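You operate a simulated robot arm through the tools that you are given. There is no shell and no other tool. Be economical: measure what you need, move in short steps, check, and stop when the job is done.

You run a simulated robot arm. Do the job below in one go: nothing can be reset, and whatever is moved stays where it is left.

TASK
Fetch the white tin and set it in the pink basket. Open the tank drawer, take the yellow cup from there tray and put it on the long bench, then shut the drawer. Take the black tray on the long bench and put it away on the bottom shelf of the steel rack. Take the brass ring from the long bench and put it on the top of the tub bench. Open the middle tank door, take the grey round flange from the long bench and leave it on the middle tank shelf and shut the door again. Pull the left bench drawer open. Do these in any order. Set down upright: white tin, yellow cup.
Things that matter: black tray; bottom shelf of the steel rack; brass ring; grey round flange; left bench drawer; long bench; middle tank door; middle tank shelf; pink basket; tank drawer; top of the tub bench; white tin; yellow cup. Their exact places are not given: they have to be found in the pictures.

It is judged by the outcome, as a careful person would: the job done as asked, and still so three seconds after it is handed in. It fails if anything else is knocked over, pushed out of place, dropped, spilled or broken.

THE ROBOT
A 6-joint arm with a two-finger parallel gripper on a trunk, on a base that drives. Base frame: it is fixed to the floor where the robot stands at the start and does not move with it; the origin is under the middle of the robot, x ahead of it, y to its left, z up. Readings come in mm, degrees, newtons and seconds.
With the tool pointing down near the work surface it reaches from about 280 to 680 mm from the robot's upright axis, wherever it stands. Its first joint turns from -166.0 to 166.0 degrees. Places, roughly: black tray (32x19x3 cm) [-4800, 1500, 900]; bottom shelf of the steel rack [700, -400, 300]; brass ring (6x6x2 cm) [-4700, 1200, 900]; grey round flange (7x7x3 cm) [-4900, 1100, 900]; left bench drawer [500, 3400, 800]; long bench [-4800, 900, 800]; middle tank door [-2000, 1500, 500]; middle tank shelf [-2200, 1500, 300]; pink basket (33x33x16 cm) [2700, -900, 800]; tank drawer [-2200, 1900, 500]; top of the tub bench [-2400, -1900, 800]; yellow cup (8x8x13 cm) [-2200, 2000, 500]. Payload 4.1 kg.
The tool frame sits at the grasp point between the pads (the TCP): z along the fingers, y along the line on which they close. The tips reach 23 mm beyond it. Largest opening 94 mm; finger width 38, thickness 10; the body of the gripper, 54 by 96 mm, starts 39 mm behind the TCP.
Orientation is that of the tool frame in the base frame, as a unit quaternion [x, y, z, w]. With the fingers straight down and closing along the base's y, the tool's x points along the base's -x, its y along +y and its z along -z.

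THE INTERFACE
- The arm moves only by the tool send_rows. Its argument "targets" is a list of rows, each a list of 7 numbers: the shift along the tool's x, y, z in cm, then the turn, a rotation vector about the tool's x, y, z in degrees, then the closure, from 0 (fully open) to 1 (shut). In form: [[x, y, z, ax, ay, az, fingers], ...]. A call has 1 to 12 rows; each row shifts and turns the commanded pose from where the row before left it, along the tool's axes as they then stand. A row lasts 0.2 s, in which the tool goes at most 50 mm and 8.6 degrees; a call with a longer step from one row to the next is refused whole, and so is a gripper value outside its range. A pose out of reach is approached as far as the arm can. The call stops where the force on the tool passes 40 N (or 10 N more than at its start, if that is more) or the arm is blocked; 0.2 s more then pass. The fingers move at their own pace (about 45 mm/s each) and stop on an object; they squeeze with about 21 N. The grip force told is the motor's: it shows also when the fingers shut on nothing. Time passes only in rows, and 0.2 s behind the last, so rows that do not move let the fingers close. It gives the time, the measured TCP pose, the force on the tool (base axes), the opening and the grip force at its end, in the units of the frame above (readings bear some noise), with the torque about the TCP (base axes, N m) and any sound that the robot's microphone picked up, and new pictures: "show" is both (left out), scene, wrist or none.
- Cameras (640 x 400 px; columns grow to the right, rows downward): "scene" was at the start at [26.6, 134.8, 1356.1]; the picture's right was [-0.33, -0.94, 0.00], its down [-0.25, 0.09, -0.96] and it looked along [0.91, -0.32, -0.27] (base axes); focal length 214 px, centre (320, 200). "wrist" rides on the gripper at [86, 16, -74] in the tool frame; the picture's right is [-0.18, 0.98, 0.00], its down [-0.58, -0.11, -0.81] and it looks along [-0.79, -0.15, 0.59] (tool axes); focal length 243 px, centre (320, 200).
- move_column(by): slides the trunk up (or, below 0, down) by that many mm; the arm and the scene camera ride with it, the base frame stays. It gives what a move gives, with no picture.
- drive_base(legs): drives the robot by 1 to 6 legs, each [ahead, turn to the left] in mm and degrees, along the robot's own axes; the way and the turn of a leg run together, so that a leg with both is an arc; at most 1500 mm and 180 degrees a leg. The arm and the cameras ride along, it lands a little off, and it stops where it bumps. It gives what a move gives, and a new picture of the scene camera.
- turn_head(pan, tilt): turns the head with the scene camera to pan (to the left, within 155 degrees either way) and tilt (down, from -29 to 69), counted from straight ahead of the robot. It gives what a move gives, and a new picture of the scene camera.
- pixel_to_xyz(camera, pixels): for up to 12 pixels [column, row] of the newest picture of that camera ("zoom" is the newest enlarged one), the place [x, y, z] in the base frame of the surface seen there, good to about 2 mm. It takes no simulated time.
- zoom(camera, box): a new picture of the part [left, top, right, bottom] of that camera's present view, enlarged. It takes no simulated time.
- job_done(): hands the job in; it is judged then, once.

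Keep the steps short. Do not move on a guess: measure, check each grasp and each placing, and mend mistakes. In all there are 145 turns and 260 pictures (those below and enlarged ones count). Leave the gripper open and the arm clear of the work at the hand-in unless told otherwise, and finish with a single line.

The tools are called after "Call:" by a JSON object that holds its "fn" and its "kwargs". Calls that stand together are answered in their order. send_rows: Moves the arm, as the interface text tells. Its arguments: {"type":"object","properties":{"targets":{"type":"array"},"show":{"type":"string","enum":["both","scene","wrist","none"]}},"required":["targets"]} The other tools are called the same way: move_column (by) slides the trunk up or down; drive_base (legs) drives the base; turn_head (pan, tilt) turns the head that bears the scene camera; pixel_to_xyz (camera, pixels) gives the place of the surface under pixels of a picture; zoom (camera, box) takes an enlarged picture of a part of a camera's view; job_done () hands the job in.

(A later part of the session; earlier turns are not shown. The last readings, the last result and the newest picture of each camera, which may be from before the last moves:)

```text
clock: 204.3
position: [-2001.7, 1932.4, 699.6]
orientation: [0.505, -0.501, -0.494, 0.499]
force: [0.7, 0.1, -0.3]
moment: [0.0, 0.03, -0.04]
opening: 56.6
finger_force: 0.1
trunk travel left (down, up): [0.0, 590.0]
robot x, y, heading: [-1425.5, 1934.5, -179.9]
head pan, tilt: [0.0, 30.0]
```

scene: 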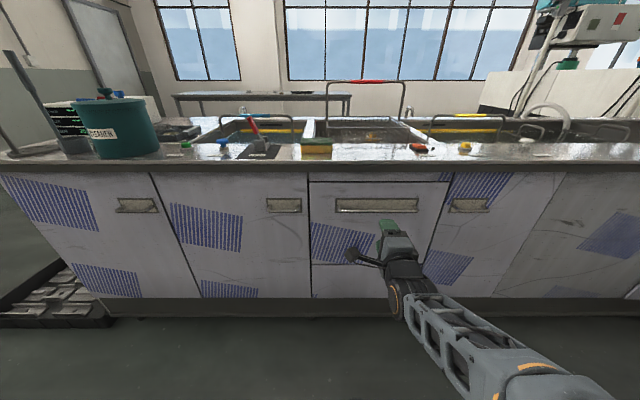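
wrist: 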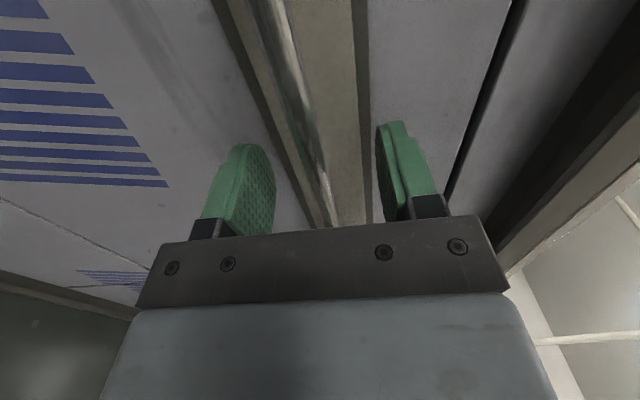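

Bar is between the fingers. Close, then pull 80 mm.

Call:
{"fn": "send_rows", "kwargs": {"targets": [[0, 0.3, 0.3, 0, 0, 0, 0.5], [0, 0, 0, 0, 0, 0, 1], [0, 0, 0, 0, 0, 0, 1], [0, 0, 0, 0, 0, 0, 1], [0, 0, -1, 0, 0, 0, 1], [0, 0, -2, 0, 0, 0, 1], [0, 0, -2.5, 0, 0, 0, 1], [0, 0, -2.5, 0, 0, 0, 1], [0, 0, 0, 0, 0, 0, 1]], "show": "wrist"}}

```text
clock: 206.3
position: [-1925.1, 1932.3, 700.0]
orientation: [0.509, -0.506, -0.489, 0.495]
force: [-1.8, 4.3, -36.7]
moment: [0.41, 0.02, 0.68]
opening: 10.6
finger_force: 45.4
trunk travel left (down, up): [0.0, 590.0]
robot x, y, heading: [-1421.6, 1934.4, -180.0]
head pan, tilt: [0.0, 30.0]
```

wrist: 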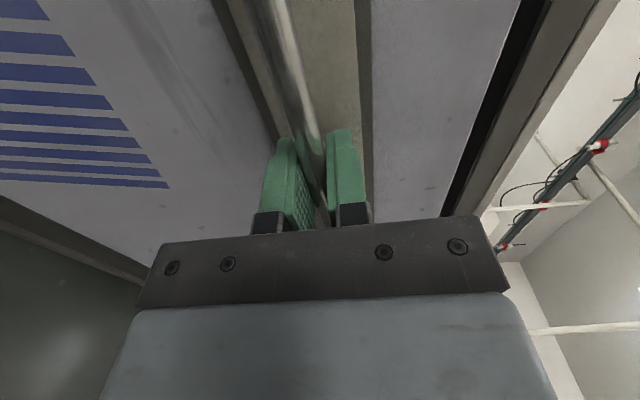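

Drawer is moving. Relieve the vertical load and pull further with the base.

Call:
{"fn": "send_rows", "kwargs": {"targets": [[0, -0.3, 0, 0, 0, 0, 1], [0, 0, 0, 0, 0, 0, 1]], "show": "none"}}

Call:
{"fn": "drive_base", "kwargs": {"legs": [[-150, 0]]}}

Call:
{"fn": "turn_head", "kwargs": {"pan": 0, "tilt": 45}}

```text
clock: 206.9
position: [-1923.9, 1932.3, 698.7]
orientation: [0.506, -0.504, -0.492, 0.497]
force: [1.8, 2.5, -23.7]
moment: [0.54, -0.04, -0.63]
opening: 10.9
finger_force: 44.7
trunk travel left (down, up): [0.0, 590.0]
robot x, y, heading: [-1422.3, 1935.0, -179.4]
head pan, tilt: [0.0, 30.0]
```

```text
clock: 208.2
position: [-1773.9, 1933.1, 699.2]
orientation: [0.506, -0.503, -0.493, 0.498]
force: [0.0, 10.6, -23.8]
moment: [0.68, 0.02, -0.98]
opening: 10.3
finger_force: 45.2
trunk travel left (down, up): [0.0, 590.0]
robot x, y, heading: [-1269.5, 1938.1, -179.9]
head pan, tilt: [0.0, 30.0]
```

scene: 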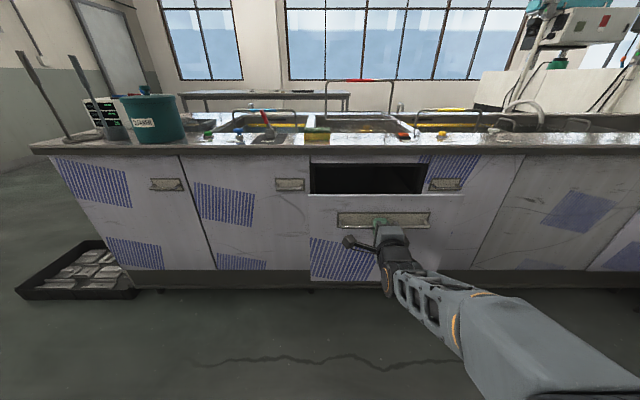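

```text
clock: 209.0
position: [-1773.5, 1933.0, 700.1]
orientation: [0.507, -0.504, -0.493, 0.496]
force: [2.1, 3.7, -6.9]
moment: [0.52, 0.01, 0.68]
opening: 10.8
finger_force: 44.7
trunk travel left (down, up): [0.0, 590.0]
robot x, y, heading: [-1276.0, 1936.3, -179.6]
head pan, tilt: [0.0, 45.0]
```

scene: 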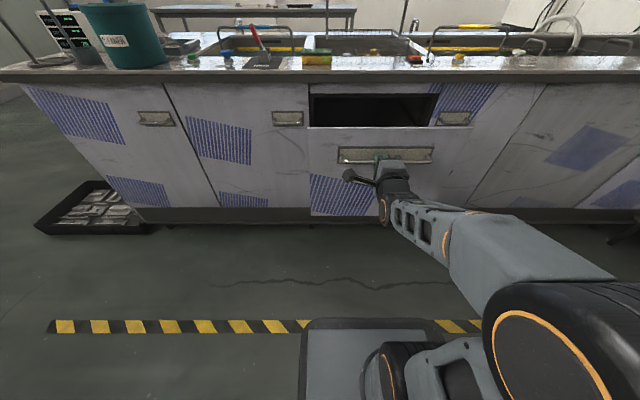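

230 mm open. Pull 110 mm more.

Call:
{"fn": "drive_base", "kwargs": {"legs": [[-110, 0]]}}

```text
clock: 210.2
position: [-1662.1, 1933.0, 699.6]
orientation: [0.508, -0.503, -0.492, 0.496]
force: [-2.2, 4.3, -9.2]
moment: [0.57, -0.03, -0.12]
opening: 10.7
finger_force: 44.7
trunk travel left (down, up): [0.0, 590.0]
robot x, y, heading: [-1160.0, 1937.4, -179.8]
head pan, tilt: [0.0, 45.0]
```

scene: 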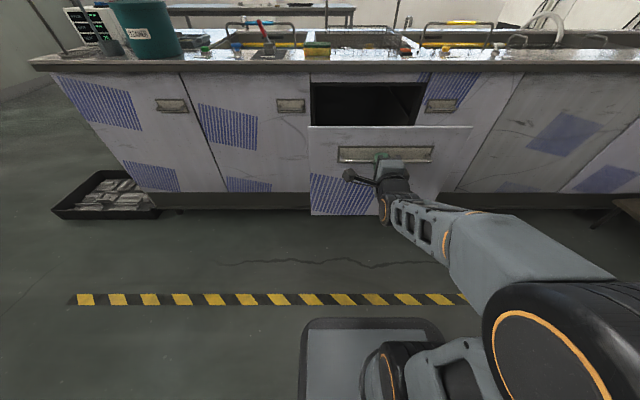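

342 mm open. Release, back off, raise the trunk and look into the drawer.

Call:
{"fn": "send_rows", "kwargs": {"targets": [[0, 0, 0, 0, 0, 0, 0.6], [0, 0, 0, 0, 0, 0, 0.3], [0, 0, 0, 0, 0, 0, 0], [0, 0, -4, 0, 0, 0, 0], [0, 0, 0, 0, 0, 0, 0]], "show": "none"}}

Call:
{"fn": "drive_base", "kwargs": {"legs": [[-150, 0]]}}

Call:
{"fn": "move_column", "kwargs": {"by": 400}}

Call:
{"fn": "turn_head", "kwargs": {"pan": 0, "tilt": 45}}

```text
clock: 211.4
position: [-1622.3, 1933.1, 702.1]
orientation: [0.507, -0.504, -0.492, 0.497]
force: [-0.2, -0.5, -0.6]
moment: [-0.01, 0.01, -0.01]
opening: 93.9
finger_force: 0.1
trunk travel left (down, up): [0.0, 590.0]
robot x, y, heading: [-1159.9, 1938.5, -179.7]
head pan, tilt: [0.0, 45.0]
```

```text
clock: 212.8
position: [-1471.9, 1934.6, 702.0]
orientation: [0.507, -0.504, -0.492, 0.497]
force: [-0.1, 0.1, 0.0]
moment: [-0.01, 0.0, -0.01]
opening: 94.1
finger_force: 0.1
trunk travel left (down, up): [0.0, 590.0]
robot x, y, heading: [-1009.8, 1938.5, -179.9]
head pan, tilt: [0.0, 45.0]
```

scene: 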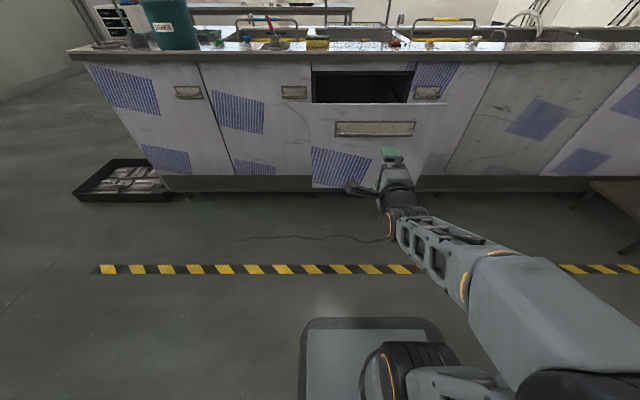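

```text
clock: 216.6
position: [-1470.0, 1934.2, 1102.0]
orientation: [0.507, -0.504, -0.492, 0.497]
force: [-0.3, 0.2, -1.1]
moment: [0.0, -0.01, 0.04]
opening: 93.9
finger_force: 0.0
trunk travel left (down, up): [-400.0, 190.0]
robot x, y, heading: [-1012.7, 1940.9, -179.6]
head pan, tilt: [0.0, 45.0]
```

```text
clock: 217.2
position: [-1470.9, 1935.3, 1100.3]
orientation: [0.506, -0.504, -0.492, 0.498]
force: [-0.7, 0.2, 0.5]
moment: [0.0, -0.01, -0.01]
opening: 94.3
finger_force: 0.0
trunk travel left (down, up): [-400.0, 190.0]
robot x, y, heading: [-1010.4, 1939.2, -179.9]
head pan, tilt: [0.0, 45.0]
```

scene: 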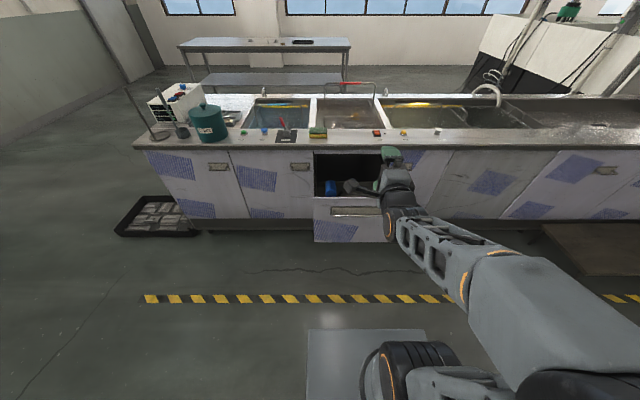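

I see a blue cup in the drawer at (330,187); the arm hides the rest. Pitching the tool down for a view from above.

Call:
{"fn": "send_rows", "kwargs": {"targets": [[0, 0, 0, 8.2, 0, 0, 0], [0, 0, 0, 8.2, 0, 0, 0], [0, 0, 0, 8.2, 0, 0, 0], [0, 0, 0, 8.2, 0, 0, 0], [0, 0, 0, 8.2, 0, 0, 0], [0, 0, 0, 8.2, 0, 0, 0], [0, 0, 0, 8.2, 0, 0, 0], [0, 0, 0, 8.2, 0, 0, 0], [0, 0, 0, 8.2, 0, 0, 0], [0, 0, 0, 8.2, 0, 0, 0], [0, 0, 0, 7.7, 0, 0, 0], [0, 0, 0, 0, 0, 0, 0]], "show": "none"}}

Call:
{"fn": "send_rows", "kwargs": {"targets": [[0, 0, 0, 0, 0, -8.2, 0], [0, 0, 0, 0, 0, -8.2, 0], [0, 0, 0, 0, 0, -8.2, 0], [0, 0, 0, 0, 0, -8.2, 0], [0, 0, 0, 0, 0, -8.2, 0], [0, 0, 0, 0, 0, -8.2, 0], [0, 0, 0, 0, 0, -8.2, 0], [0, 0, 0, 0, 0, -8.2, 0], [0, 0, 0, 0, 0, -8.2, 0], [0, 0, 0, 0, 0, -8.2, 0], [0, 0, 0, 0, 0, -8, 0], [0, 0, 0, 0, 0, 0, 0]]}}

```text
clock: 219.8
position: [-1470.6, 1934.7, 1102.0]
orientation: [0.709, -0.705, 0.006, -0.006]
force: [-0.4, 0.8, 0.1]
moment: [-0.02, 0.0, 0.0]
opening: 93.8
finger_force: 0.0
trunk travel left (down, up): [-400.0, 190.0]
robot x, y, heading: [-1011.1, 1939.8, -179.7]
head pan, tilt: [0.0, 45.0]
```

```text
clock: 222.4
position: [-1470.4, 1935.6, 1102.3]
orientation: [1.0, 0.006, 0.007, 0.0]
force: [-0.2, 1.0, 0.0]
moment: [0.01, 0.0, 0.02]
opening: 94.0
finger_force: 0.0
trunk travel left (down, up): [-400.0, 190.0]
robot x, y, heading: [-1010.6, 1935.4, -179.9]
head pan, tilt: [0.0, 45.0]
```

scene: 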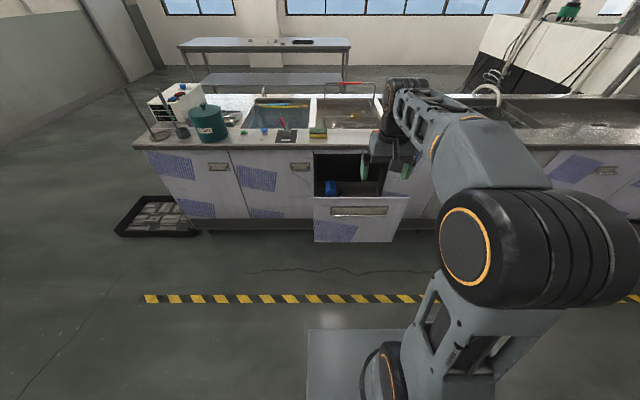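
wrist: 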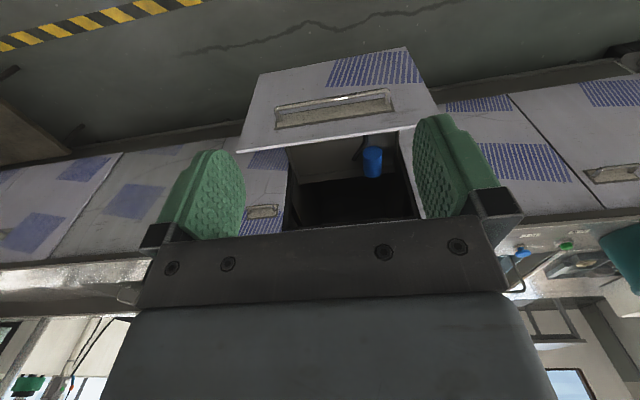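

Only the blue cup is visible yet. Drive 200 mm closer and look from above.

Call:
{"fn": "drive_base", "kwargs": {"legs": [[200, 0]]}}

Call:
{"fn": "turn_head", "kwargs": {"pan": 0, "tilt": 60}}

Call:
{"fn": "send_rows", "kwargs": {"targets": [[0, 0, 0, 0, 0, 0, 0]], "show": "wrist"}}

```text
clock: 224.0
position: [-1674.0, 1933.4, 1101.6]
orientation: [1.0, 0.003, 0.008, 0.0]
force: [0.7, 0.3, -0.3]
moment: [-0.02, 0.0, 0.02]
opening: 94.3
finger_force: 0.1
trunk travel left (down, up): [-400.0, 190.0]
robot x, y, heading: [-1215.7, 1937.7, -179.8]
head pan, tilt: [0.0, 45.0]
```

scene: 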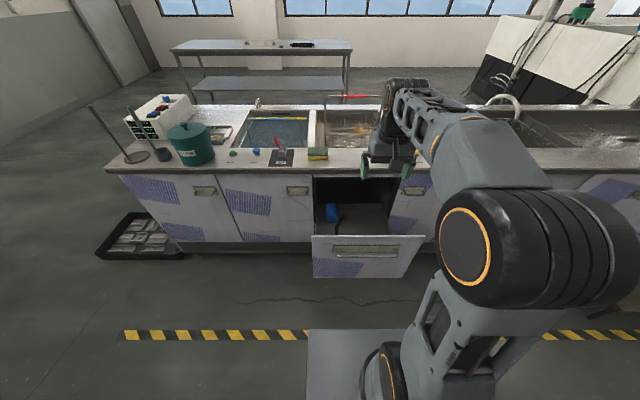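

```text
clock: 224.8
position: [-1674.5, 1934.0, 1102.1]
orientation: [1.0, 0.004, 0.007, 0.001]
force: [-0.6, -0.1, 0.2]
moment: [0.01, 0.01, -0.03]
opening: 93.7
finger_force: 0.1
trunk travel left (down, up): [-400.0, 190.0]
robot x, y, heading: [-1216.0, 1937.9, -179.8]
head pan, tilt: [0.0, 60.0]
```

scene: 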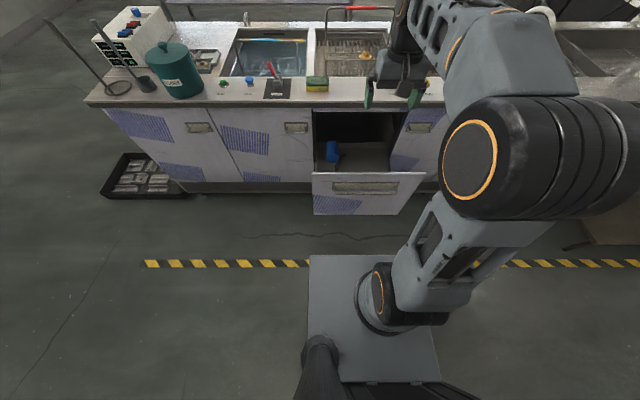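

```text
clock: 225.2
position: [-1675.2, 1933.6, 1101.7]
orientation: [1.0, 0.005, 0.007, 0.001]
force: [0.5, -0.2, -0.3]
moment: [0.01, 0.01, -0.03]
opening: 93.9
finger_force: 0.1
trunk travel left (down, up): [-400.0, 190.0]
robot x, y, heading: [-1213.9, 1937.2, -179.7]
head pan, tilt: [0.0, 60.0]
```

wrist: 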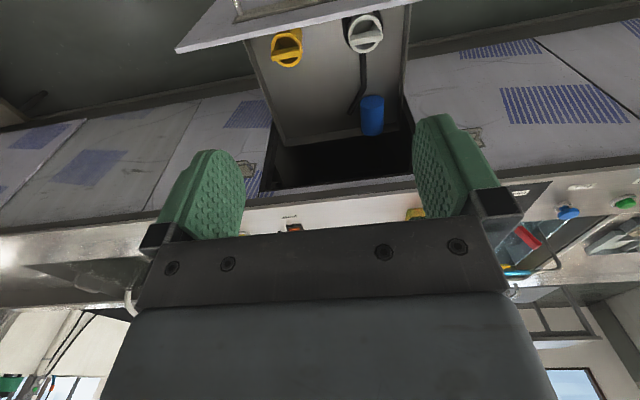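

Yellow cup at (287,47), near the drawer front, with a white one beside it and the blue one at the back. Zoom and measure.

Call:
{"fn": "zoom", "kwargs": {"camera": "wrist", "box": [220, 0, 460, 150]}}

Call:
{"fn": "pixel_to_xyz", "kwargs": {"camera": "wrist", "pixels": [[287, 30], [287, 65], [272, 47], [302, 47], [285, 50], [282, 100], [364, 18], [364, 50], [372, 100], [280, 47], [320, 22], [250, 40]]}}

```text
2.67 times, centred on (340, 75) of wrist
```

zoom: 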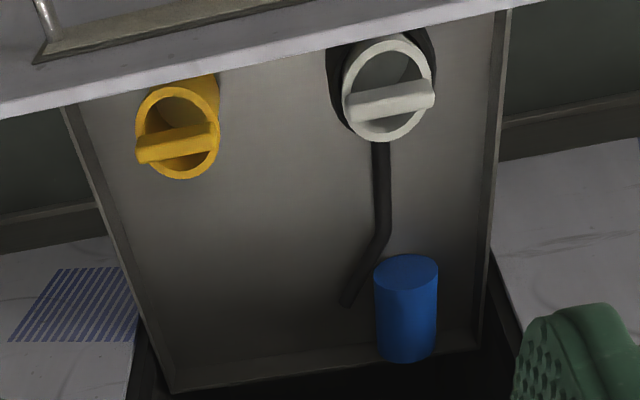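

```text
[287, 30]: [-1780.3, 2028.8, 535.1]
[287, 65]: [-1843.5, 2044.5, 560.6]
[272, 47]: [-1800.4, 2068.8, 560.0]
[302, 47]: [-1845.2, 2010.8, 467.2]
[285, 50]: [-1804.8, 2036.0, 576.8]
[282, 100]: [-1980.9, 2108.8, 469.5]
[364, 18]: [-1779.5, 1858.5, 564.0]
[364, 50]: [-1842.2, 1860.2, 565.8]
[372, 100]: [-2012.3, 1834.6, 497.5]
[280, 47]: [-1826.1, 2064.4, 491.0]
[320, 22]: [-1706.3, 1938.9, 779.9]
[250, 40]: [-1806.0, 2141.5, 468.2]
```

Need a steeper look at the yellow cup: tilting the tool 24° back toward the robot.

Call:
{"fn": "send_rows", "kwargs": {"targets": [[0, 0, 0, 0, 8, 0, 0], [0, 0, 0, 0, 8, 0, 0], [0, 0, 0, 0, 8, 0, 0], [0, 0, 0, 0, 0, 0, 0]], "show": "wrist"}}

Call:
{"fn": "zoom", "kwargs": {"camera": "wrist", "box": [220, 50, 420, 175]}}

```text
clock: 226.2
position: [-1673.9, 1932.8, 1102.1]
orientation: [0.976, 0.004, 0.216, -0.001]
force: [0.5, -0.6, -0.6]
moment: [-0.02, -0.04, -0.03]
opening: 94.0
finger_force: 0.0
trunk travel left (down, up): [-400.0, 190.0]
robot x, y, heading: [-1214.5, 1940.9, -179.8]
head pan, tilt: [0.0, 60.0]
```

wrist: 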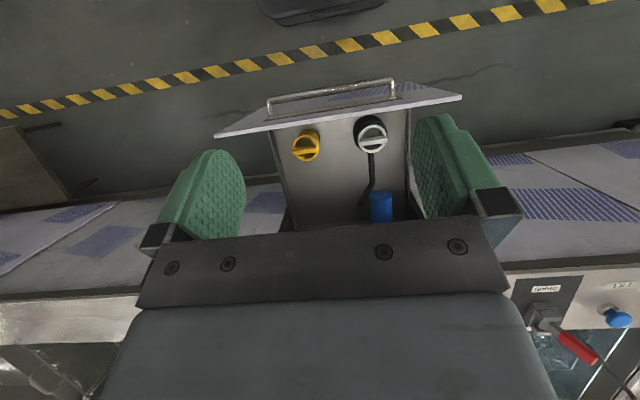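

```text
3.20 times, centred on (320, 112) of wrist
```

zoom: 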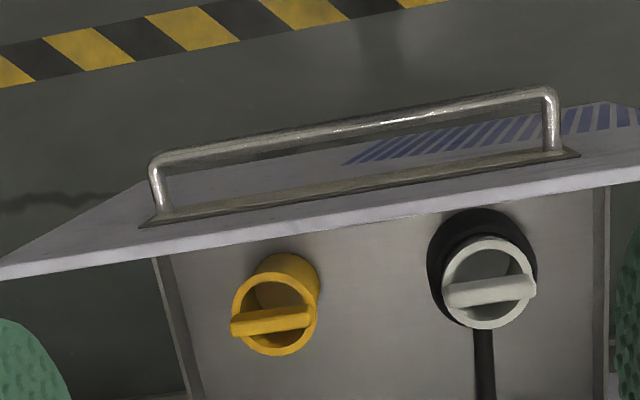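

The yellow cup has a cross bar above its rim. Measuring bar and rim in the zoom.

Call:
{"fn": "pixel_to_xyz", "kwargs": {"camera": "zoom", "pixels": [[235, 326], [270, 318], [305, 314], [270, 312], [270, 326], [272, 278], [262, 348], [240, 290], [312, 300], [280, 290], [278, 345], [285, 262]]}}

```text
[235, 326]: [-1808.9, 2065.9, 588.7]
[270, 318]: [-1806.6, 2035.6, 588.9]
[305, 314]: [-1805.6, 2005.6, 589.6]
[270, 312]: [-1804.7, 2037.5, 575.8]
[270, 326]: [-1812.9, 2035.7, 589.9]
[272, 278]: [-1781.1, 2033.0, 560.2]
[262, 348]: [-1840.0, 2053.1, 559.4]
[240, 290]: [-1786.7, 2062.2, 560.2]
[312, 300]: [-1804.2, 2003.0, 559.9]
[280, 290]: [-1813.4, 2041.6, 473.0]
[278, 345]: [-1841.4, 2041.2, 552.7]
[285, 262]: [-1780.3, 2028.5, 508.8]
```

Cup: rim centre (−1809,2036), rim z 560; bar along y at x −1809, top z 590. I'll grip the bar, closing along x. Untilting, rolling 90°, and raising the trunk fully so that the forearm comes down steeply over the drawer front (top z 780).

Call:
{"fn": "send_rows", "kwargs": {"targets": [[0, 0, 0, 0, -8, 0, 0], [0, 0, 0, 0, -8, 0, 0], [0, 0, 0, 0, -8, 0, 0], [0, 0, 0, 0, 0, 8.2, 0], [0, 0, 0, 0, 0, 8.2, 0], [0, 0, 0, 0, 0, 8.2, 0], [0, 0, 0, 0, 0, 8.2, 0], [0, 0, 0, 0, 0, 8.2, 0], [0, 0, 0, 0, 0, 8.2, 0], [0, 0, 0, 0, 0, 8.2, 0], [0, 0, 0, 0, 0, 8.2, 0], [0, 0, 0, 0, 0, 8.2, 0]], "show": "none"}}

Call:
{"fn": "send_rows", "kwargs": {"targets": [[0, 0, 0, 0, 0, 8.2, 0], [0, 0, 0, 0, 0, 8.2, 0], [-3, 3, 0, 0, 0, 0, 0], [-3, 3.5, 0, 0, 0, 0, 0], [-2, 3.5, 0, 0, 0, 0, 0], [-2.3, 3.5, 0, 0, 0, 0, 0], [0, 0, 0, 0, 0, 0, 0]], "show": "none"}}

Call:
{"fn": "move_column", "kwargs": {"by": 190}}

Call:
{"fn": "send_rows", "kwargs": {"targets": [[0, 0, 4, 0, 0, 0, 0], [0, 0, 4, 0, 0, 0, 0], [0, 0, 4, 0, 0, 0, 0], [0, 0, 4, 0, 0, 0, 0], [0, 0, 4, 0, 0, 0, 0], [0, 0, 0, 0, 0, 0, 0]]}}

```text
clock: 228.8
position: [-1674.1, 1934.2, 1101.9]
orientation: [0.802, -0.598, 0.007, -0.003]
force: [0.7, 0.1, -0.6]
moment: [0.0, -0.01, 0.0]
opening: 93.9
finger_force: 0.1
trunk travel left (down, up): [-400.0, 190.0]
robot x, y, heading: [-1212.4, 1934.8, -179.4]
head pan, tilt: [0.0, 60.0]
```

```text
clock: 230.4
position: [-1809.8, 2034.9, 1099.0]
orientation: [0.709, -0.705, 0.006, -0.005]
force: [0.1, 0.1, -0.9]
moment: [0.01, -0.01, 0.01]
opening: 93.7
finger_force: 0.1
trunk travel left (down, up): [-400.0, 190.0]
robot x, y, heading: [-1211.5, 1938.3, -179.8]
head pan, tilt: [0.0, 60.0]
```

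```text
clock: 232.5
position: [-1809.9, 2034.4, 1289.9]
orientation: [0.709, -0.705, 0.007, -0.005]
force: [0.3, -0.2, 0.2]
moment: [-0.01, 0.01, 0.03]
opening: 93.9
finger_force: 0.0
trunk travel left (down, up): [-590.0, 0.0]
robot x, y, heading: [-1217.4, 1935.9, -179.5]
head pan, tilt: [0.0, 60.0]
```

```text
clock: 233.9
position: [-1806.8, 2035.8, 1090.5]
orientation: [0.709, -0.705, 0.007, -0.005]
force: [0.0, -0.4, -0.5]
moment: [0.02, -0.02, 0.0]
opening: 94.2
finger_force: 0.0
trunk travel left (down, up): [-590.0, 0.0]
robot x, y, heading: [-1213.0, 1937.9, -179.8]
head pan, tilt: [0.0, 60.0]
```

scene: 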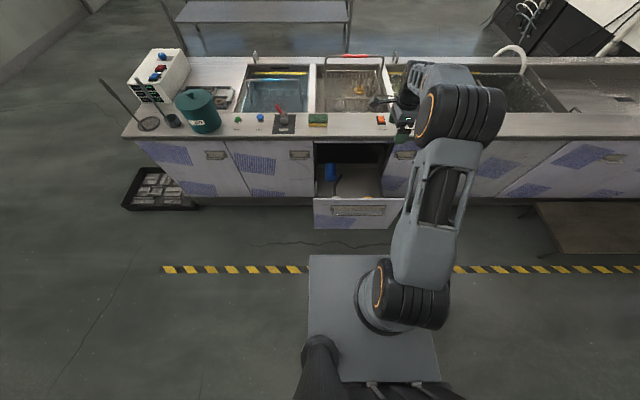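
wrist: 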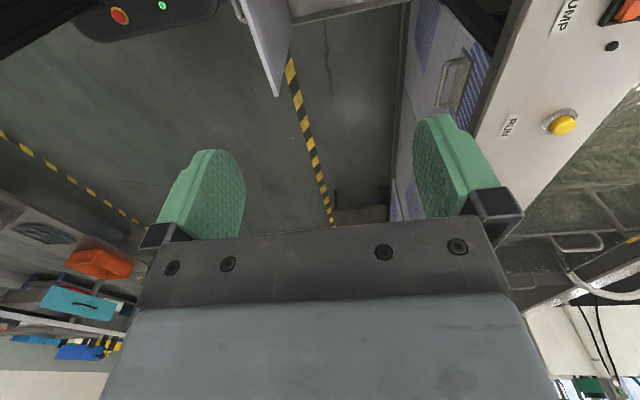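

Clear so far. Descending 34 cm and checking.

Call:
{"fn": "send_rows", "kwargs": {"targets": [[0, 0, 4, 0, 0, 0, 0], [0, 0, 4, 0, 0, 0, 0], [0, 0, 4, 0, 0, 0, 0], [0, 0, 4, 0, 0, 0, 0], [0, 0, 4, 0, 0, 0, 0], [0, 0, 4, 0, 0, 0, 0], [0, 0, 4, 0, 0, 0, 0], [0, 0, 4, 0, 0, 0, 0], [0, 0, 0, 0, 0, 0, 0]]}}

```text
clock: 235.9
position: [-1802.3, 2033.7, 768.1]
orientation: [0.709, -0.705, 0.006, -0.005]
force: [-0.8, 0.8, 0.2]
moment: [-0.04, -0.03, 0.01]
opening: 94.1
finger_force: 0.0
trunk travel left (down, up): [-590.0, 0.0]
robot x, y, heading: [-1213.6, 1937.3, -179.6]
head pan, tilt: [0.0, 60.0]
```

scene: 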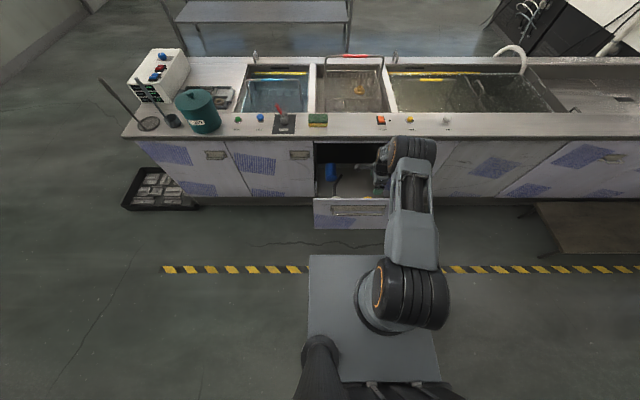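
wrist: 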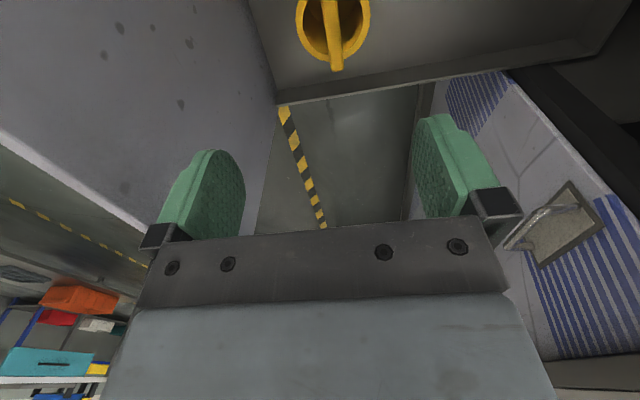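

Checking clearance of the arm over the drawer front, and the bar position.

Call:
{"fn": "pixel_to_xyz", "kwargs": {"camera": "scene", "pixels": [[382, 190], [382, 165], [400, 150], [425, 155], [410, 190], [392, 200], [360, 198], [388, 180]]}}

Call:
{"fn": "pixel_to_xyz", "kwargs": {"camera": "wrist", "pixels": [[336, 60], [332, 30], [328, 8], [325, 30], [340, 30], [310, 45], [362, 30]]}}

Call:
{"fn": "zoom", "kwargs": {"camera": "scene", "box": [300, 110, 500, 235]}}

```text
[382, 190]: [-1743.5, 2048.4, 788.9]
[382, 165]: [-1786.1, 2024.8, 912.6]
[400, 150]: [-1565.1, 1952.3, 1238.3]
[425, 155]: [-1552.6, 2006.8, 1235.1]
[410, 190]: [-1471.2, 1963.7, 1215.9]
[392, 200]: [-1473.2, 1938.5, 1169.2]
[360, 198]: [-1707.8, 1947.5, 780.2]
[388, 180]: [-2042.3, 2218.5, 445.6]
```

```text
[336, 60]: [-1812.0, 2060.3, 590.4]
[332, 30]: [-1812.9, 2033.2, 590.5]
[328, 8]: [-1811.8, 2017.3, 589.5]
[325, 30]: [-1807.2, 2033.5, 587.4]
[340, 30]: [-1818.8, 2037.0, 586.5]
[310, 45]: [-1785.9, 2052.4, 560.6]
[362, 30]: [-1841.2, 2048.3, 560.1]
```

```text
3.20 times, centred on (400, 172) of scene
```

zoom: 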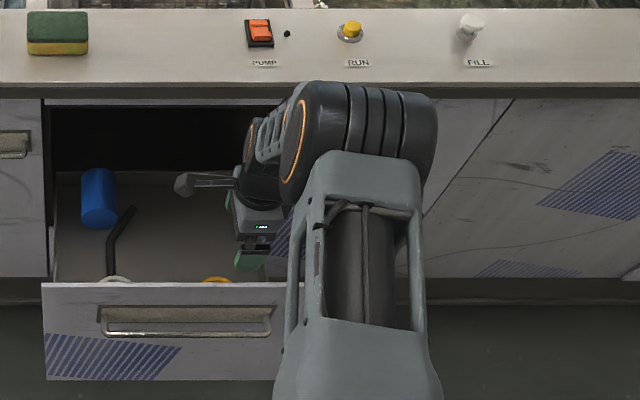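

Forearm passes high (z≈1060 over the front). Bar centre x −1813, y 2036. Correcting, then descending to z≈590.

Call:
{"fn": "send_rows", "kwargs": {"targets": [[-0.2, 1.4, 0, 0, 0, 0, 0], [0, 0, 4, 0, 0, 0, 0], [0, 0, 4, 0, 0, 0, 0], [0, 0, 4, 0, 0, 0, 0], [0, 0, 3, 0, 0, 0, 0], [0, 0, 0, 0, 0, 0, 0]]}}

```text
clock: 237.3
position: [-1807.2, 2034.9, 623.3]
orientation: [0.709, -0.705, 0.006, -0.005]
force: [-0.1, 0.1, -0.1]
moment: [-0.01, 0.01, 0.01]
opening: 94.0
finger_force: 0.1
out of reach, approached as far as the arm can: row 5
trunk travel left (down, up): [-590.0, 0.0]
robot x, y, heading: [-1211.7, 1934.1, -179.6]
head pan, tilt: [0.0, 60.0]
```

scene: 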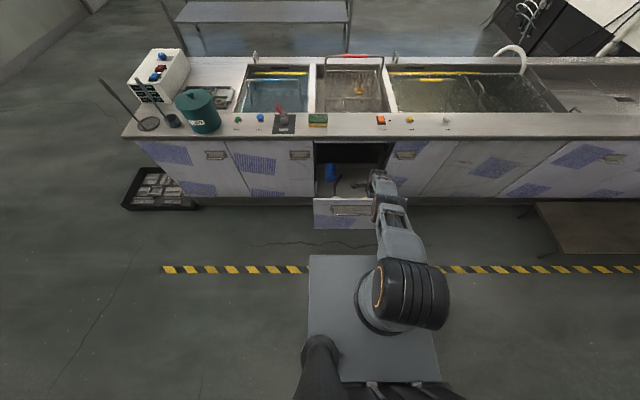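
wrist: 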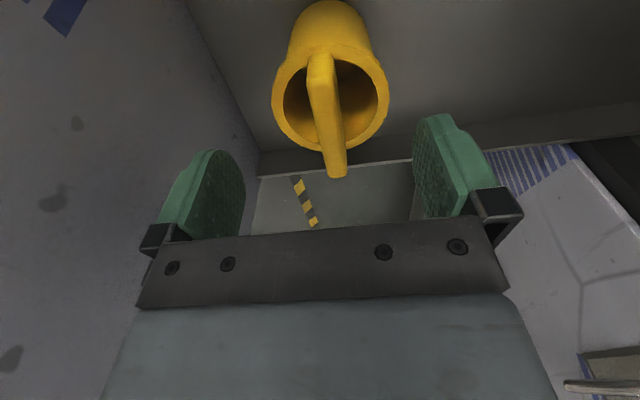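

Reach limit reached; lowering the trunk 32 mm instead, then trimming x.

Call:
{"fn": "move_column", "kwargs": {"by": -32}}

Call:
{"fn": "send_rows", "kwargs": {"targets": [[0, 0.5, 0, 0, 0, 0, 0], [0, 0, 0, 0, 0, 0, 0]], "show": "wrist"}}

```text
clock: 238.0
position: [-1807.3, 2034.2, 591.8]
orientation: [0.709, -0.706, 0.006, -0.005]
force: [0.4, -0.8, 0.4]
moment: [0.02, 0.0, -0.03]
opening: 94.1
finger_force: 0.0
trunk travel left (down, up): [-558.0, 32.0]
robot x, y, heading: [-1213.7, 1933.6, -179.5]
head pan, tilt: [0.0, 60.0]
```

```text
clock: 238.6
position: [-1807.9, 2034.2, 591.3]
orientation: [0.709, -0.705, 0.006, -0.005]
force: [0.0, -0.2, 0.4]
moment: [0.01, 0.03, 0.0]
opening: 94.3
finger_force: 0.0
out of reach, approached as far as the arm can: row 1
trunk travel left (down, up): [-558.0, 32.0]
robot x, y, heading: [-1215.5, 1934.3, -179.5]
head pan, tilt: [0.0, 60.0]
```

wrist: 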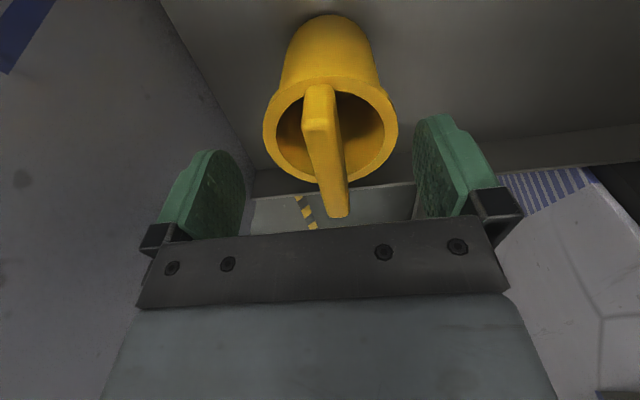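

5 mm off in x; gaining reach slack: tool up 40 mm, trim x, trunk down 44.

Call:
{"fn": "send_rows", "kwargs": {"targets": [[0, 0, -4, 0, 0, 0, 0], [-0.15, 0.5, 0, 0, 0, 0, 0], [0, 0, 0, 0, 0, 0, 0]], "show": "none"}}

Call:
{"fn": "move_column", "kwargs": {"by": -43}}

Call:
{"fn": "send_rows", "kwargs": {"targets": [[0, 0, 0, 0, 0, 0, 0]], "show": "wrist"}}

```text
clock: 239.4
position: [-1812.3, 2035.7, 630.7]
orientation: [0.709, -0.705, 0.007, -0.005]
force: [0.1, 0.5, -1.4]
moment: [0.01, 0.02, 0.02]
opening: 93.9
finger_force: 0.0
trunk travel left (down, up): [-558.0, 32.0]
robot x, y, heading: [-1212.6, 1937.3, -179.5]
head pan, tilt: [0.0, 60.0]
```

```text
clock: 240.3
position: [-1812.2, 2035.7, 587.8]
orientation: [0.709, -0.705, 0.006, -0.005]
force: [0.4, -0.4, -0.5]
moment: [-0.02, 0.01, 0.01]
opening: 94.1
finger_force: 0.1
trunk travel left (down, up): [-515.0, 75.0]
robot x, y, heading: [-1215.9, 1936.0, -179.8]
head pan, tilt: [0.0, 60.0]
```

```text
clock: 240.7
position: [-1812.9, 2036.1, 587.1]
orientation: [0.709, -0.705, 0.007, -0.005]
force: [0.4, 0.7, -0.1]
moment: [0.01, 0.01, 0.04]
opening: 94.0
finger_force: 0.0
trunk travel left (down, up): [-515.0, 75.0]
robot x, y, heading: [-1216.0, 1938.9, -179.7]
head pan, tilt: [0.0, 60.0]
```

wrist: 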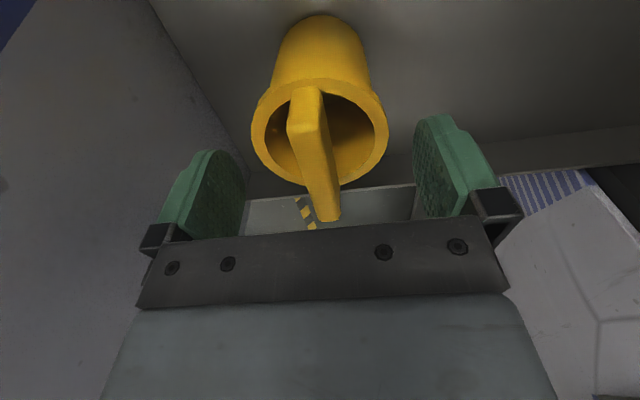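

Check bar against finger centre.

Call:
{"fn": "pixel_to_xyz", "kwargs": {"camera": "wrist", "pixels": [[330, 217], [318, 170], [303, 130], [310, 150], [330, 160], [290, 140]]}}

```text
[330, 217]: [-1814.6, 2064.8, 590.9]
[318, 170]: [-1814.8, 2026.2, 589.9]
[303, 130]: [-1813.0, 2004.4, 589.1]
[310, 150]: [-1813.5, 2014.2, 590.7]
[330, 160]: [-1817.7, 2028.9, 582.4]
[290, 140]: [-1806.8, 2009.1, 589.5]
```

Centred within 1 mm. Closing slowly, then lifting.

Call:
{"fn": "send_rows", "kwargs": {"targets": [[0, 0, 0, 0, 0, 0, 0.5], [0, 0, 0, 0, 0, 0, 0.8], [0, 0, 0, 0, 0, 0, 1], [0, 0, 0, 0, 0, 0, 1], [0, 0, 0, 0, 0, 0, 1], [0, 0, -2, 0, 0, 0, 1], [0, 0, -3, 0, 0, 0, 1], [0, 0, 0, 0, 0, 0, 1]], "show": "wrist"}}

```text
clock: 242.5
position: [-1813.8, 2035.8, 639.0]
orientation: [0.709, -0.705, 0.006, -0.005]
force: [-0.3, -0.3, -1.8]
moment: [-0.01, -0.02, 0.0]
opening: 13.6
finger_force: 21.0
trunk travel left (down, up): [-515.0, 75.0]
robot x, y, heading: [-1215.9, 1938.4, -179.9]
head pan, tilt: [0.0, 60.0]
```

wrist: 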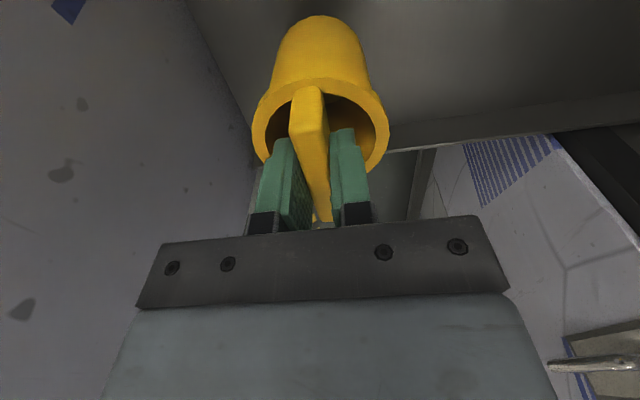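

Cup is held by its bar. Lifting clear of the drawer front and retracting.

Call:
{"fn": "send_rows", "kwargs": {"targets": [[0, 0, -4.5, 0, 0, 0, 1], [0, 0, -4.5, 0, 0, 0, 1], [0, 0, -4.5, 0, 0, 0, 1], [0, 0, -4.5, 0, 0, 0, 1], [0, 0, -4.5, 0, 0, 0, 1], [0, 0, -4.5, 0, 0, 0, 1], [0, 0, -4.5, 0, 0, 0, 1], [0, -4, -2, 0, 0, 0, 1], [0, -4, -2, 0, 0, 0, 1], [1, -4, 0, 0, 0, 0, 1], [1, -4, 0, 0, 0, 0, 1], [0, 0, 0, 0, 0, 0, 1]], "show": "none"}}

Call:
{"fn": "drive_base", "kwargs": {"legs": [[-300, 0]]}}

Call:
{"fn": "turn_head", "kwargs": {"pan": 25, "tilt": 30}}

```text
clock: 245.1
position: [-1658.6, 2017.6, 995.8]
orientation: [0.709, -0.705, 0.005, -0.004]
force: [-1.1, -0.1, -0.9]
moment: [0.01, 0.0, 0.01]
opening: 13.5
finger_force: 21.0
trunk travel left (down, up): [-515.0, 75.0]
robot x, y, heading: [-1216.8, 1937.0, -179.8]
head pan, tilt: [0.0, 60.0]
```

```text
clock: 247.2
position: [-1356.6, 2020.4, 995.2]
orientation: [0.708, -0.706, 0.006, -0.006]
force: [-0.3, -0.5, -1.8]
moment: [-0.01, 0.04, 0.01]
opening: 13.6
finger_force: 21.1
trunk travel left (down, up): [-515.0, 75.0]
robot x, y, heading: [-910.6, 1937.3, -179.8]
head pan, tilt: [0.0, 60.0]
```

scene: 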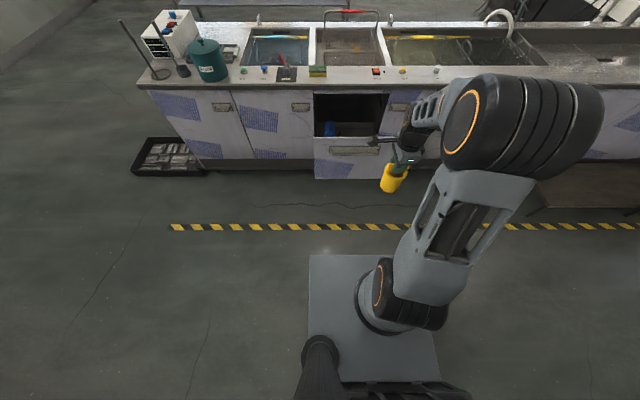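

```text
clock: 248.1
position: [-1357.3, 2020.0, 995.5]
orientation: [0.708, -0.706, 0.007, -0.006]
force: [-0.7, -0.6, -0.6]
moment: [-0.03, -0.01, 0.0]
opening: 13.5
finger_force: 20.8
trunk travel left (down, up): [-515.0, 75.0]
robot x, y, heading: [-912.4, 1936.7, -179.9]
head pan, tilt: [25.0, 30.0]
```

scene: 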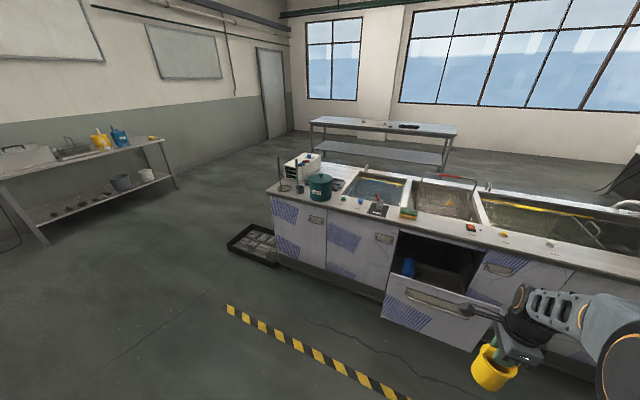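

Measuring the long bench, the tank end, the floor tray and tub bench.

Call:
{"fn": "pixel_to_xyz", "kwargs": {"camera": "scene", "pixels": [[312, 120], [456, 127], [446, 138], [310, 130], [410, 126], [365, 121], [228, 245], [265, 228], [268, 190], [318, 150], [178, 188], [165, 138]]}}

Call:
{"fn": "zoom", "kwargs": {"camera": "scene", "box": [280, 90, 480, 215]}}

```text
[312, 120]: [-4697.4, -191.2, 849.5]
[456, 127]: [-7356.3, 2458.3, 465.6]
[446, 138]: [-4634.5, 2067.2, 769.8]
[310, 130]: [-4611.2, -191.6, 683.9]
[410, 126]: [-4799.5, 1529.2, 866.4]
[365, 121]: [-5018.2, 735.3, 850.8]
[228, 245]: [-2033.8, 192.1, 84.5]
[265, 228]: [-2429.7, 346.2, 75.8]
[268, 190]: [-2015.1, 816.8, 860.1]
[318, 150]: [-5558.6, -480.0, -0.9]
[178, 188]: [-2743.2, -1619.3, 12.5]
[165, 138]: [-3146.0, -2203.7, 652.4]
```

```text
3.20 times, centred on (380, 152) of scene
```

zoom: 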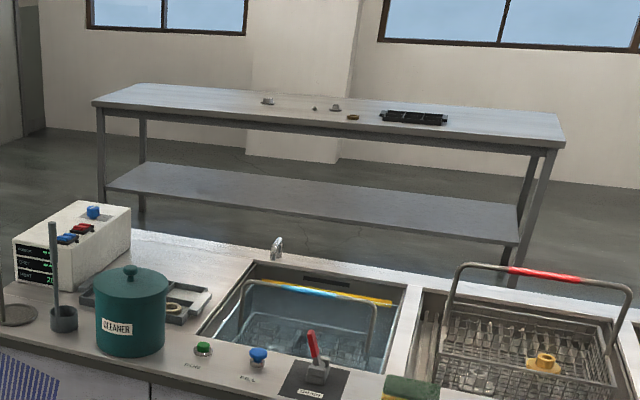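

Layout known: long bench front x≈−4600, y −190…2067, top 850; tank end y≈816; floor tray y 192–800. Driving around the tank end.

Call:
{"fn": "drive_base", "kwargs": {"legs": [[0, 90], [1500, 0], [690, 0], [0, -90], [1400, 0], [1400, 0]]}}

Call:
{"fn": "drive_base", "kwargs": {"legs": [[0, -90], [1350, 0], [0, 90]]}}

Call:
{"fn": "turn_head", "kwargs": {"pan": 0, "tilt": 35}}

```text
clock: 279.6
position: [-4182.6, -134.4, 995.9]
orientation: [-0.702, 0.713, -0.006, 0.005]
force: [-0.8, -0.5, -1.4]
moment: [-0.02, 0.0, -0.02]
opening: 13.4
finger_force: 21.3
trunk travel left (down, up): [-515.0, 75.0]
robot x, y, heading: [-3735.6, -220.9, 179.1]
head pan, tilt: [25.0, 30.0]
```

scene: 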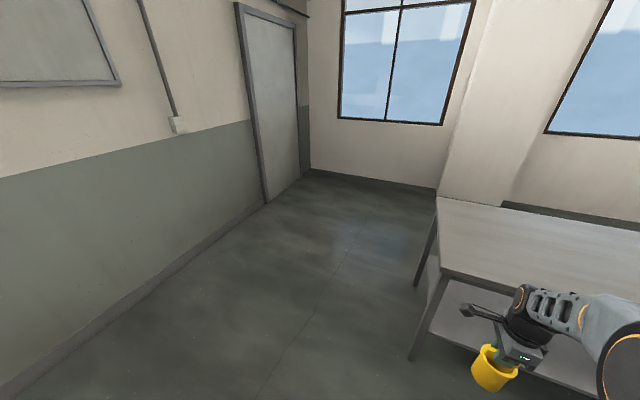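

```text
clock: 294.0
position: [-4148.9, 1220.2, 994.2]
orientation: [-0.693, 0.721, -0.006, 0.005]
force: [-0.5, 0.2, -1.1]
moment: [0.02, 0.01, 0.02]
opening: 13.5
finger_force: 20.5
trunk travel left (down, up): [-515.0, 75.0]
robot x, y, heading: [-3704.6, 1123.5, 177.8]
head pan, tilt: [25.0, 30.0]
```

scene: 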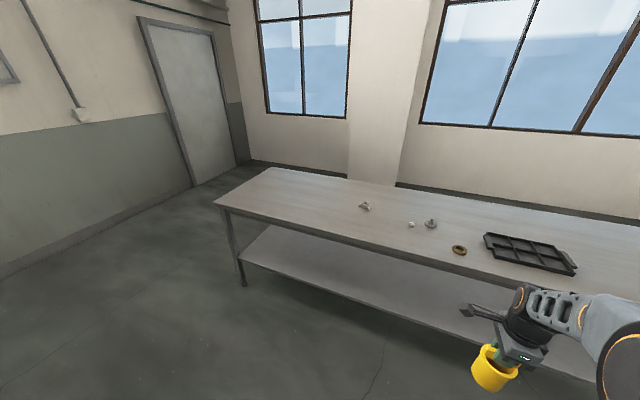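

```text
clock: 294.9
position: [-4149.2, 1219.2, 995.3]
orientation: [-0.694, 0.72, -0.006, 0.005]
force: [-0.4, 1.1, -0.9]
moment: [-0.05, 0.01, 0.02]
opening: 13.8
finger_force: 21.0
trunk travel left (down, up): [-515.0, 75.0]
robot x, y, heading: [-3704.0, 1119.2, 178.0]
head pan, tilt: [0.0, 35.0]
```

scene: 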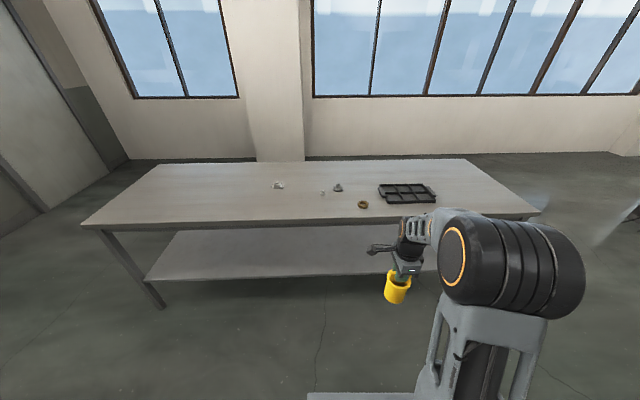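

Call:
{"fn": "zoom", "kwargs": {"camera": "scene", "box": [240, 150, 480, 300]}}

Call:
{"fn": "pixel_to_xyz", "kwargs": {"camera": "scene", "pixels": [[278, 186], [323, 193], [338, 187], [363, 205], [380, 186], [432, 186], [383, 200], [436, 200], [300, 220], [320, 210], [240, 200]]}}

```text
2.67 times, centred on (360, 225) of scene
```

zoom: 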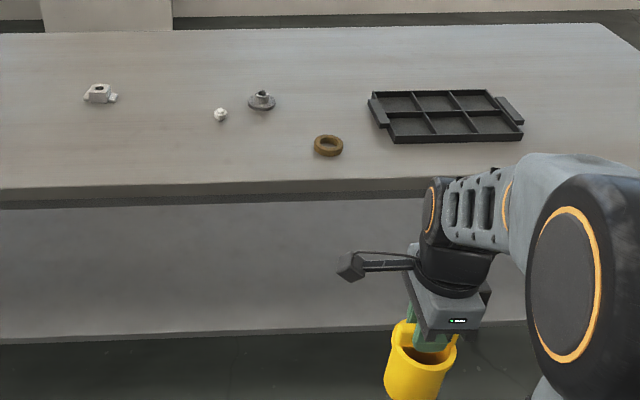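

```text
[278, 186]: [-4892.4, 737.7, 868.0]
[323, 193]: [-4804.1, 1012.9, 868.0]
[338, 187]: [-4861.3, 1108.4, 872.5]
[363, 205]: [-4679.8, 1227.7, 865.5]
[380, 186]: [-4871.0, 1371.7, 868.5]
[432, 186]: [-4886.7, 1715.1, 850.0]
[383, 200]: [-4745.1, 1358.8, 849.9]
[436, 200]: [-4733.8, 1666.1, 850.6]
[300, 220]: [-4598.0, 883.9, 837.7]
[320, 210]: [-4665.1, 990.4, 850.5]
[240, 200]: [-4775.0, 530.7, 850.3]
```

Bench top z=850; items: flange (−4861,1108), ring (−4680,1228), tray y 1360–1715. Free spot for the cup: (−4700,850). Driving in.

Call:
{"fn": "drive_base", "kwargs": {"legs": [[0, 17], [430, 0], [0, -15]]}}

```text
clock: 299.4
position: [-4566.4, 1091.2, 995.6]
orientation: [0.708, -0.706, 0.006, -0.004]
force: [0.3, -0.8, -0.3]
moment: [0.0, -0.02, 0.0]
opening: 13.5
finger_force: 20.4
trunk travel left (down, up): [-515.0, 75.0]
robot x, y, heading: [-4117.8, 1007.5, -179.9]
head pan, tilt: [0.0, 35.0]
```

scene: 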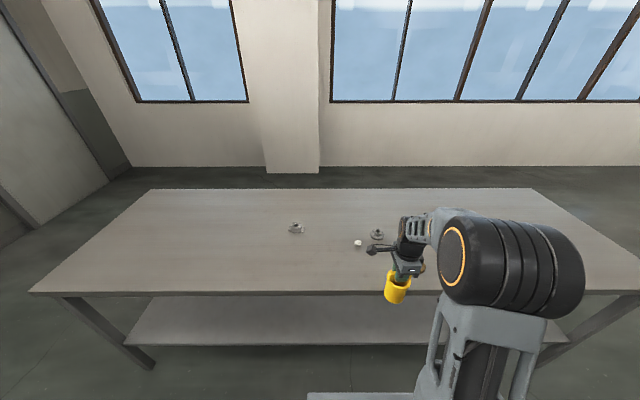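

Moving the cup over (−4690,850) with bottom ~25 mm above the bench.

Call:
{"fn": "send_rows", "kwargs": {"targets": [[3.44, 1.77, 0, 0, 0, 0, 1], [3.44, 1.77, 0, 0, 0, 0, 1], [3.44, 1.77, 0, 0, 0, 0, 1], [3.44, 1.77, 0, 0, 0, 0, 1], [3.44, 1.77, 0, 0, 0, 0, 1], [3.44, 1.77, 0, 0, 0, 0, 1], [3.44, 1.77, 0, 0, 0, 0, 1], [0, 0, 1, 0, 0, 0, 1], [0, 0, 0, 0, 0, 0, 1]]}}

```text
clock: 301.4
position: [-4688.2, 850.1, 984.2]
orientation: [0.708, -0.707, 0.006, -0.006]
force: [-0.6, -0.2, -0.1]
moment: [0.02, -0.01, -0.02]
opening: 13.6
finger_force: 21.1
trunk travel left (down, up): [-515.0, 75.0]
robot x, y, heading: [-4122.6, 1008.2, -180.0]
head pan, tilt: [0.0, 35.0]
```

scene: 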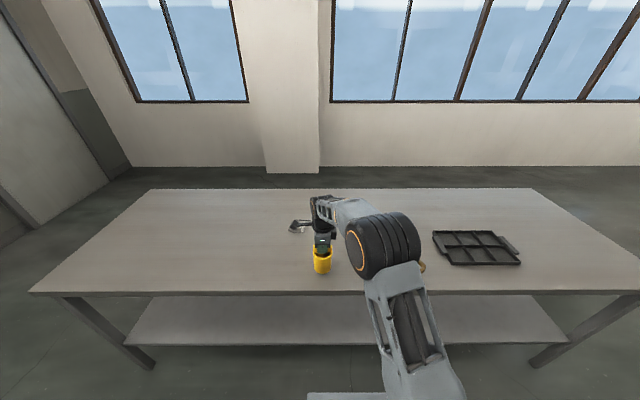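
wrist: 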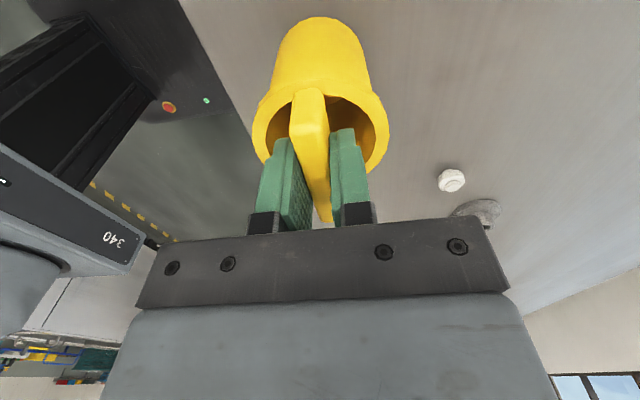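

Descending ~12 mm gently to contact (expected TCP z≈970).

Call:
{"fn": "send_rows", "kwargs": {"targets": [[0, 0, 0.8, 0, 0, 0, 1], [0, 0, 0.3, 0, 0, 0, 1], [0, 0, 0.2, 0, 0, 0, 1], [0, 0, 0.2, 0, 0, 0, 1], [0, 0, 0, 0, 0, 0, 1]], "show": "none"}}

```text
clock: 302.6
position: [-4688.6, 851.8, 970.8]
orientation: [0.708, -0.706, 0.006, -0.003]
force: [2.5, 0.1, 10.2]
moment: [0.01, 0.04, -0.04]
opening: 13.6
finger_force: 21.4
trunk travel left (down, up): [-515.0, 75.0]
robot x, y, heading: [-4120.0, 1007.4, -179.9]
head pan, tilt: [0.0, 35.0]
```

Contact. Open and rise 15 cm.

Call:
{"fn": "send_rows", "kwargs": {"targets": [[0, 0, -0.1, 0, 0, 0, 0.8], [0, 0, 0, 0, 0, 0, 0.5], [0, 0, 0, 0, 0, 0, 0.5], [0, 0, -3, 0, 0, 0, 0.5], [0, 0, -4, 0, 0, 0, 0], [0, 0, -4, 0, 0, 0, 0], [0, 0, -4, 0, 0, 0, 0], [0, 0, 0, 0, 0, 0, 0]]}}

```text
clock: 304.4
position: [-4691.8, 850.0, 1120.3]
orientation: [0.708, -0.706, 0.006, -0.005]
force: [-0.1, 0.0, 0.2]
moment: [0.0, -0.01, -0.02]
opening: 93.7
finger_force: 0.0
trunk travel left (down, up): [-515.0, 75.0]
robot x, y, heading: [-4118.2, 1009.4, -179.8]
head pan, tilt: [0.0, 35.0]
```

scene: 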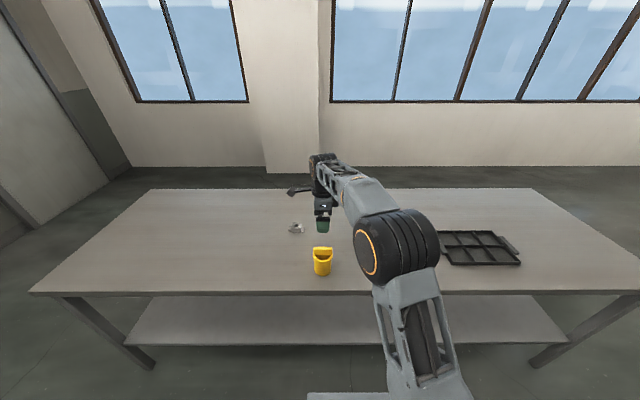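
wrist: 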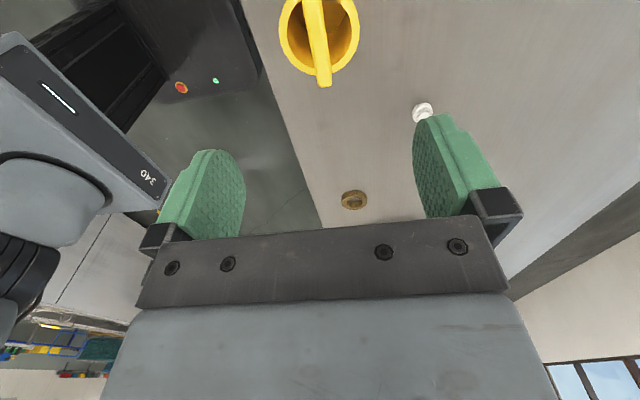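

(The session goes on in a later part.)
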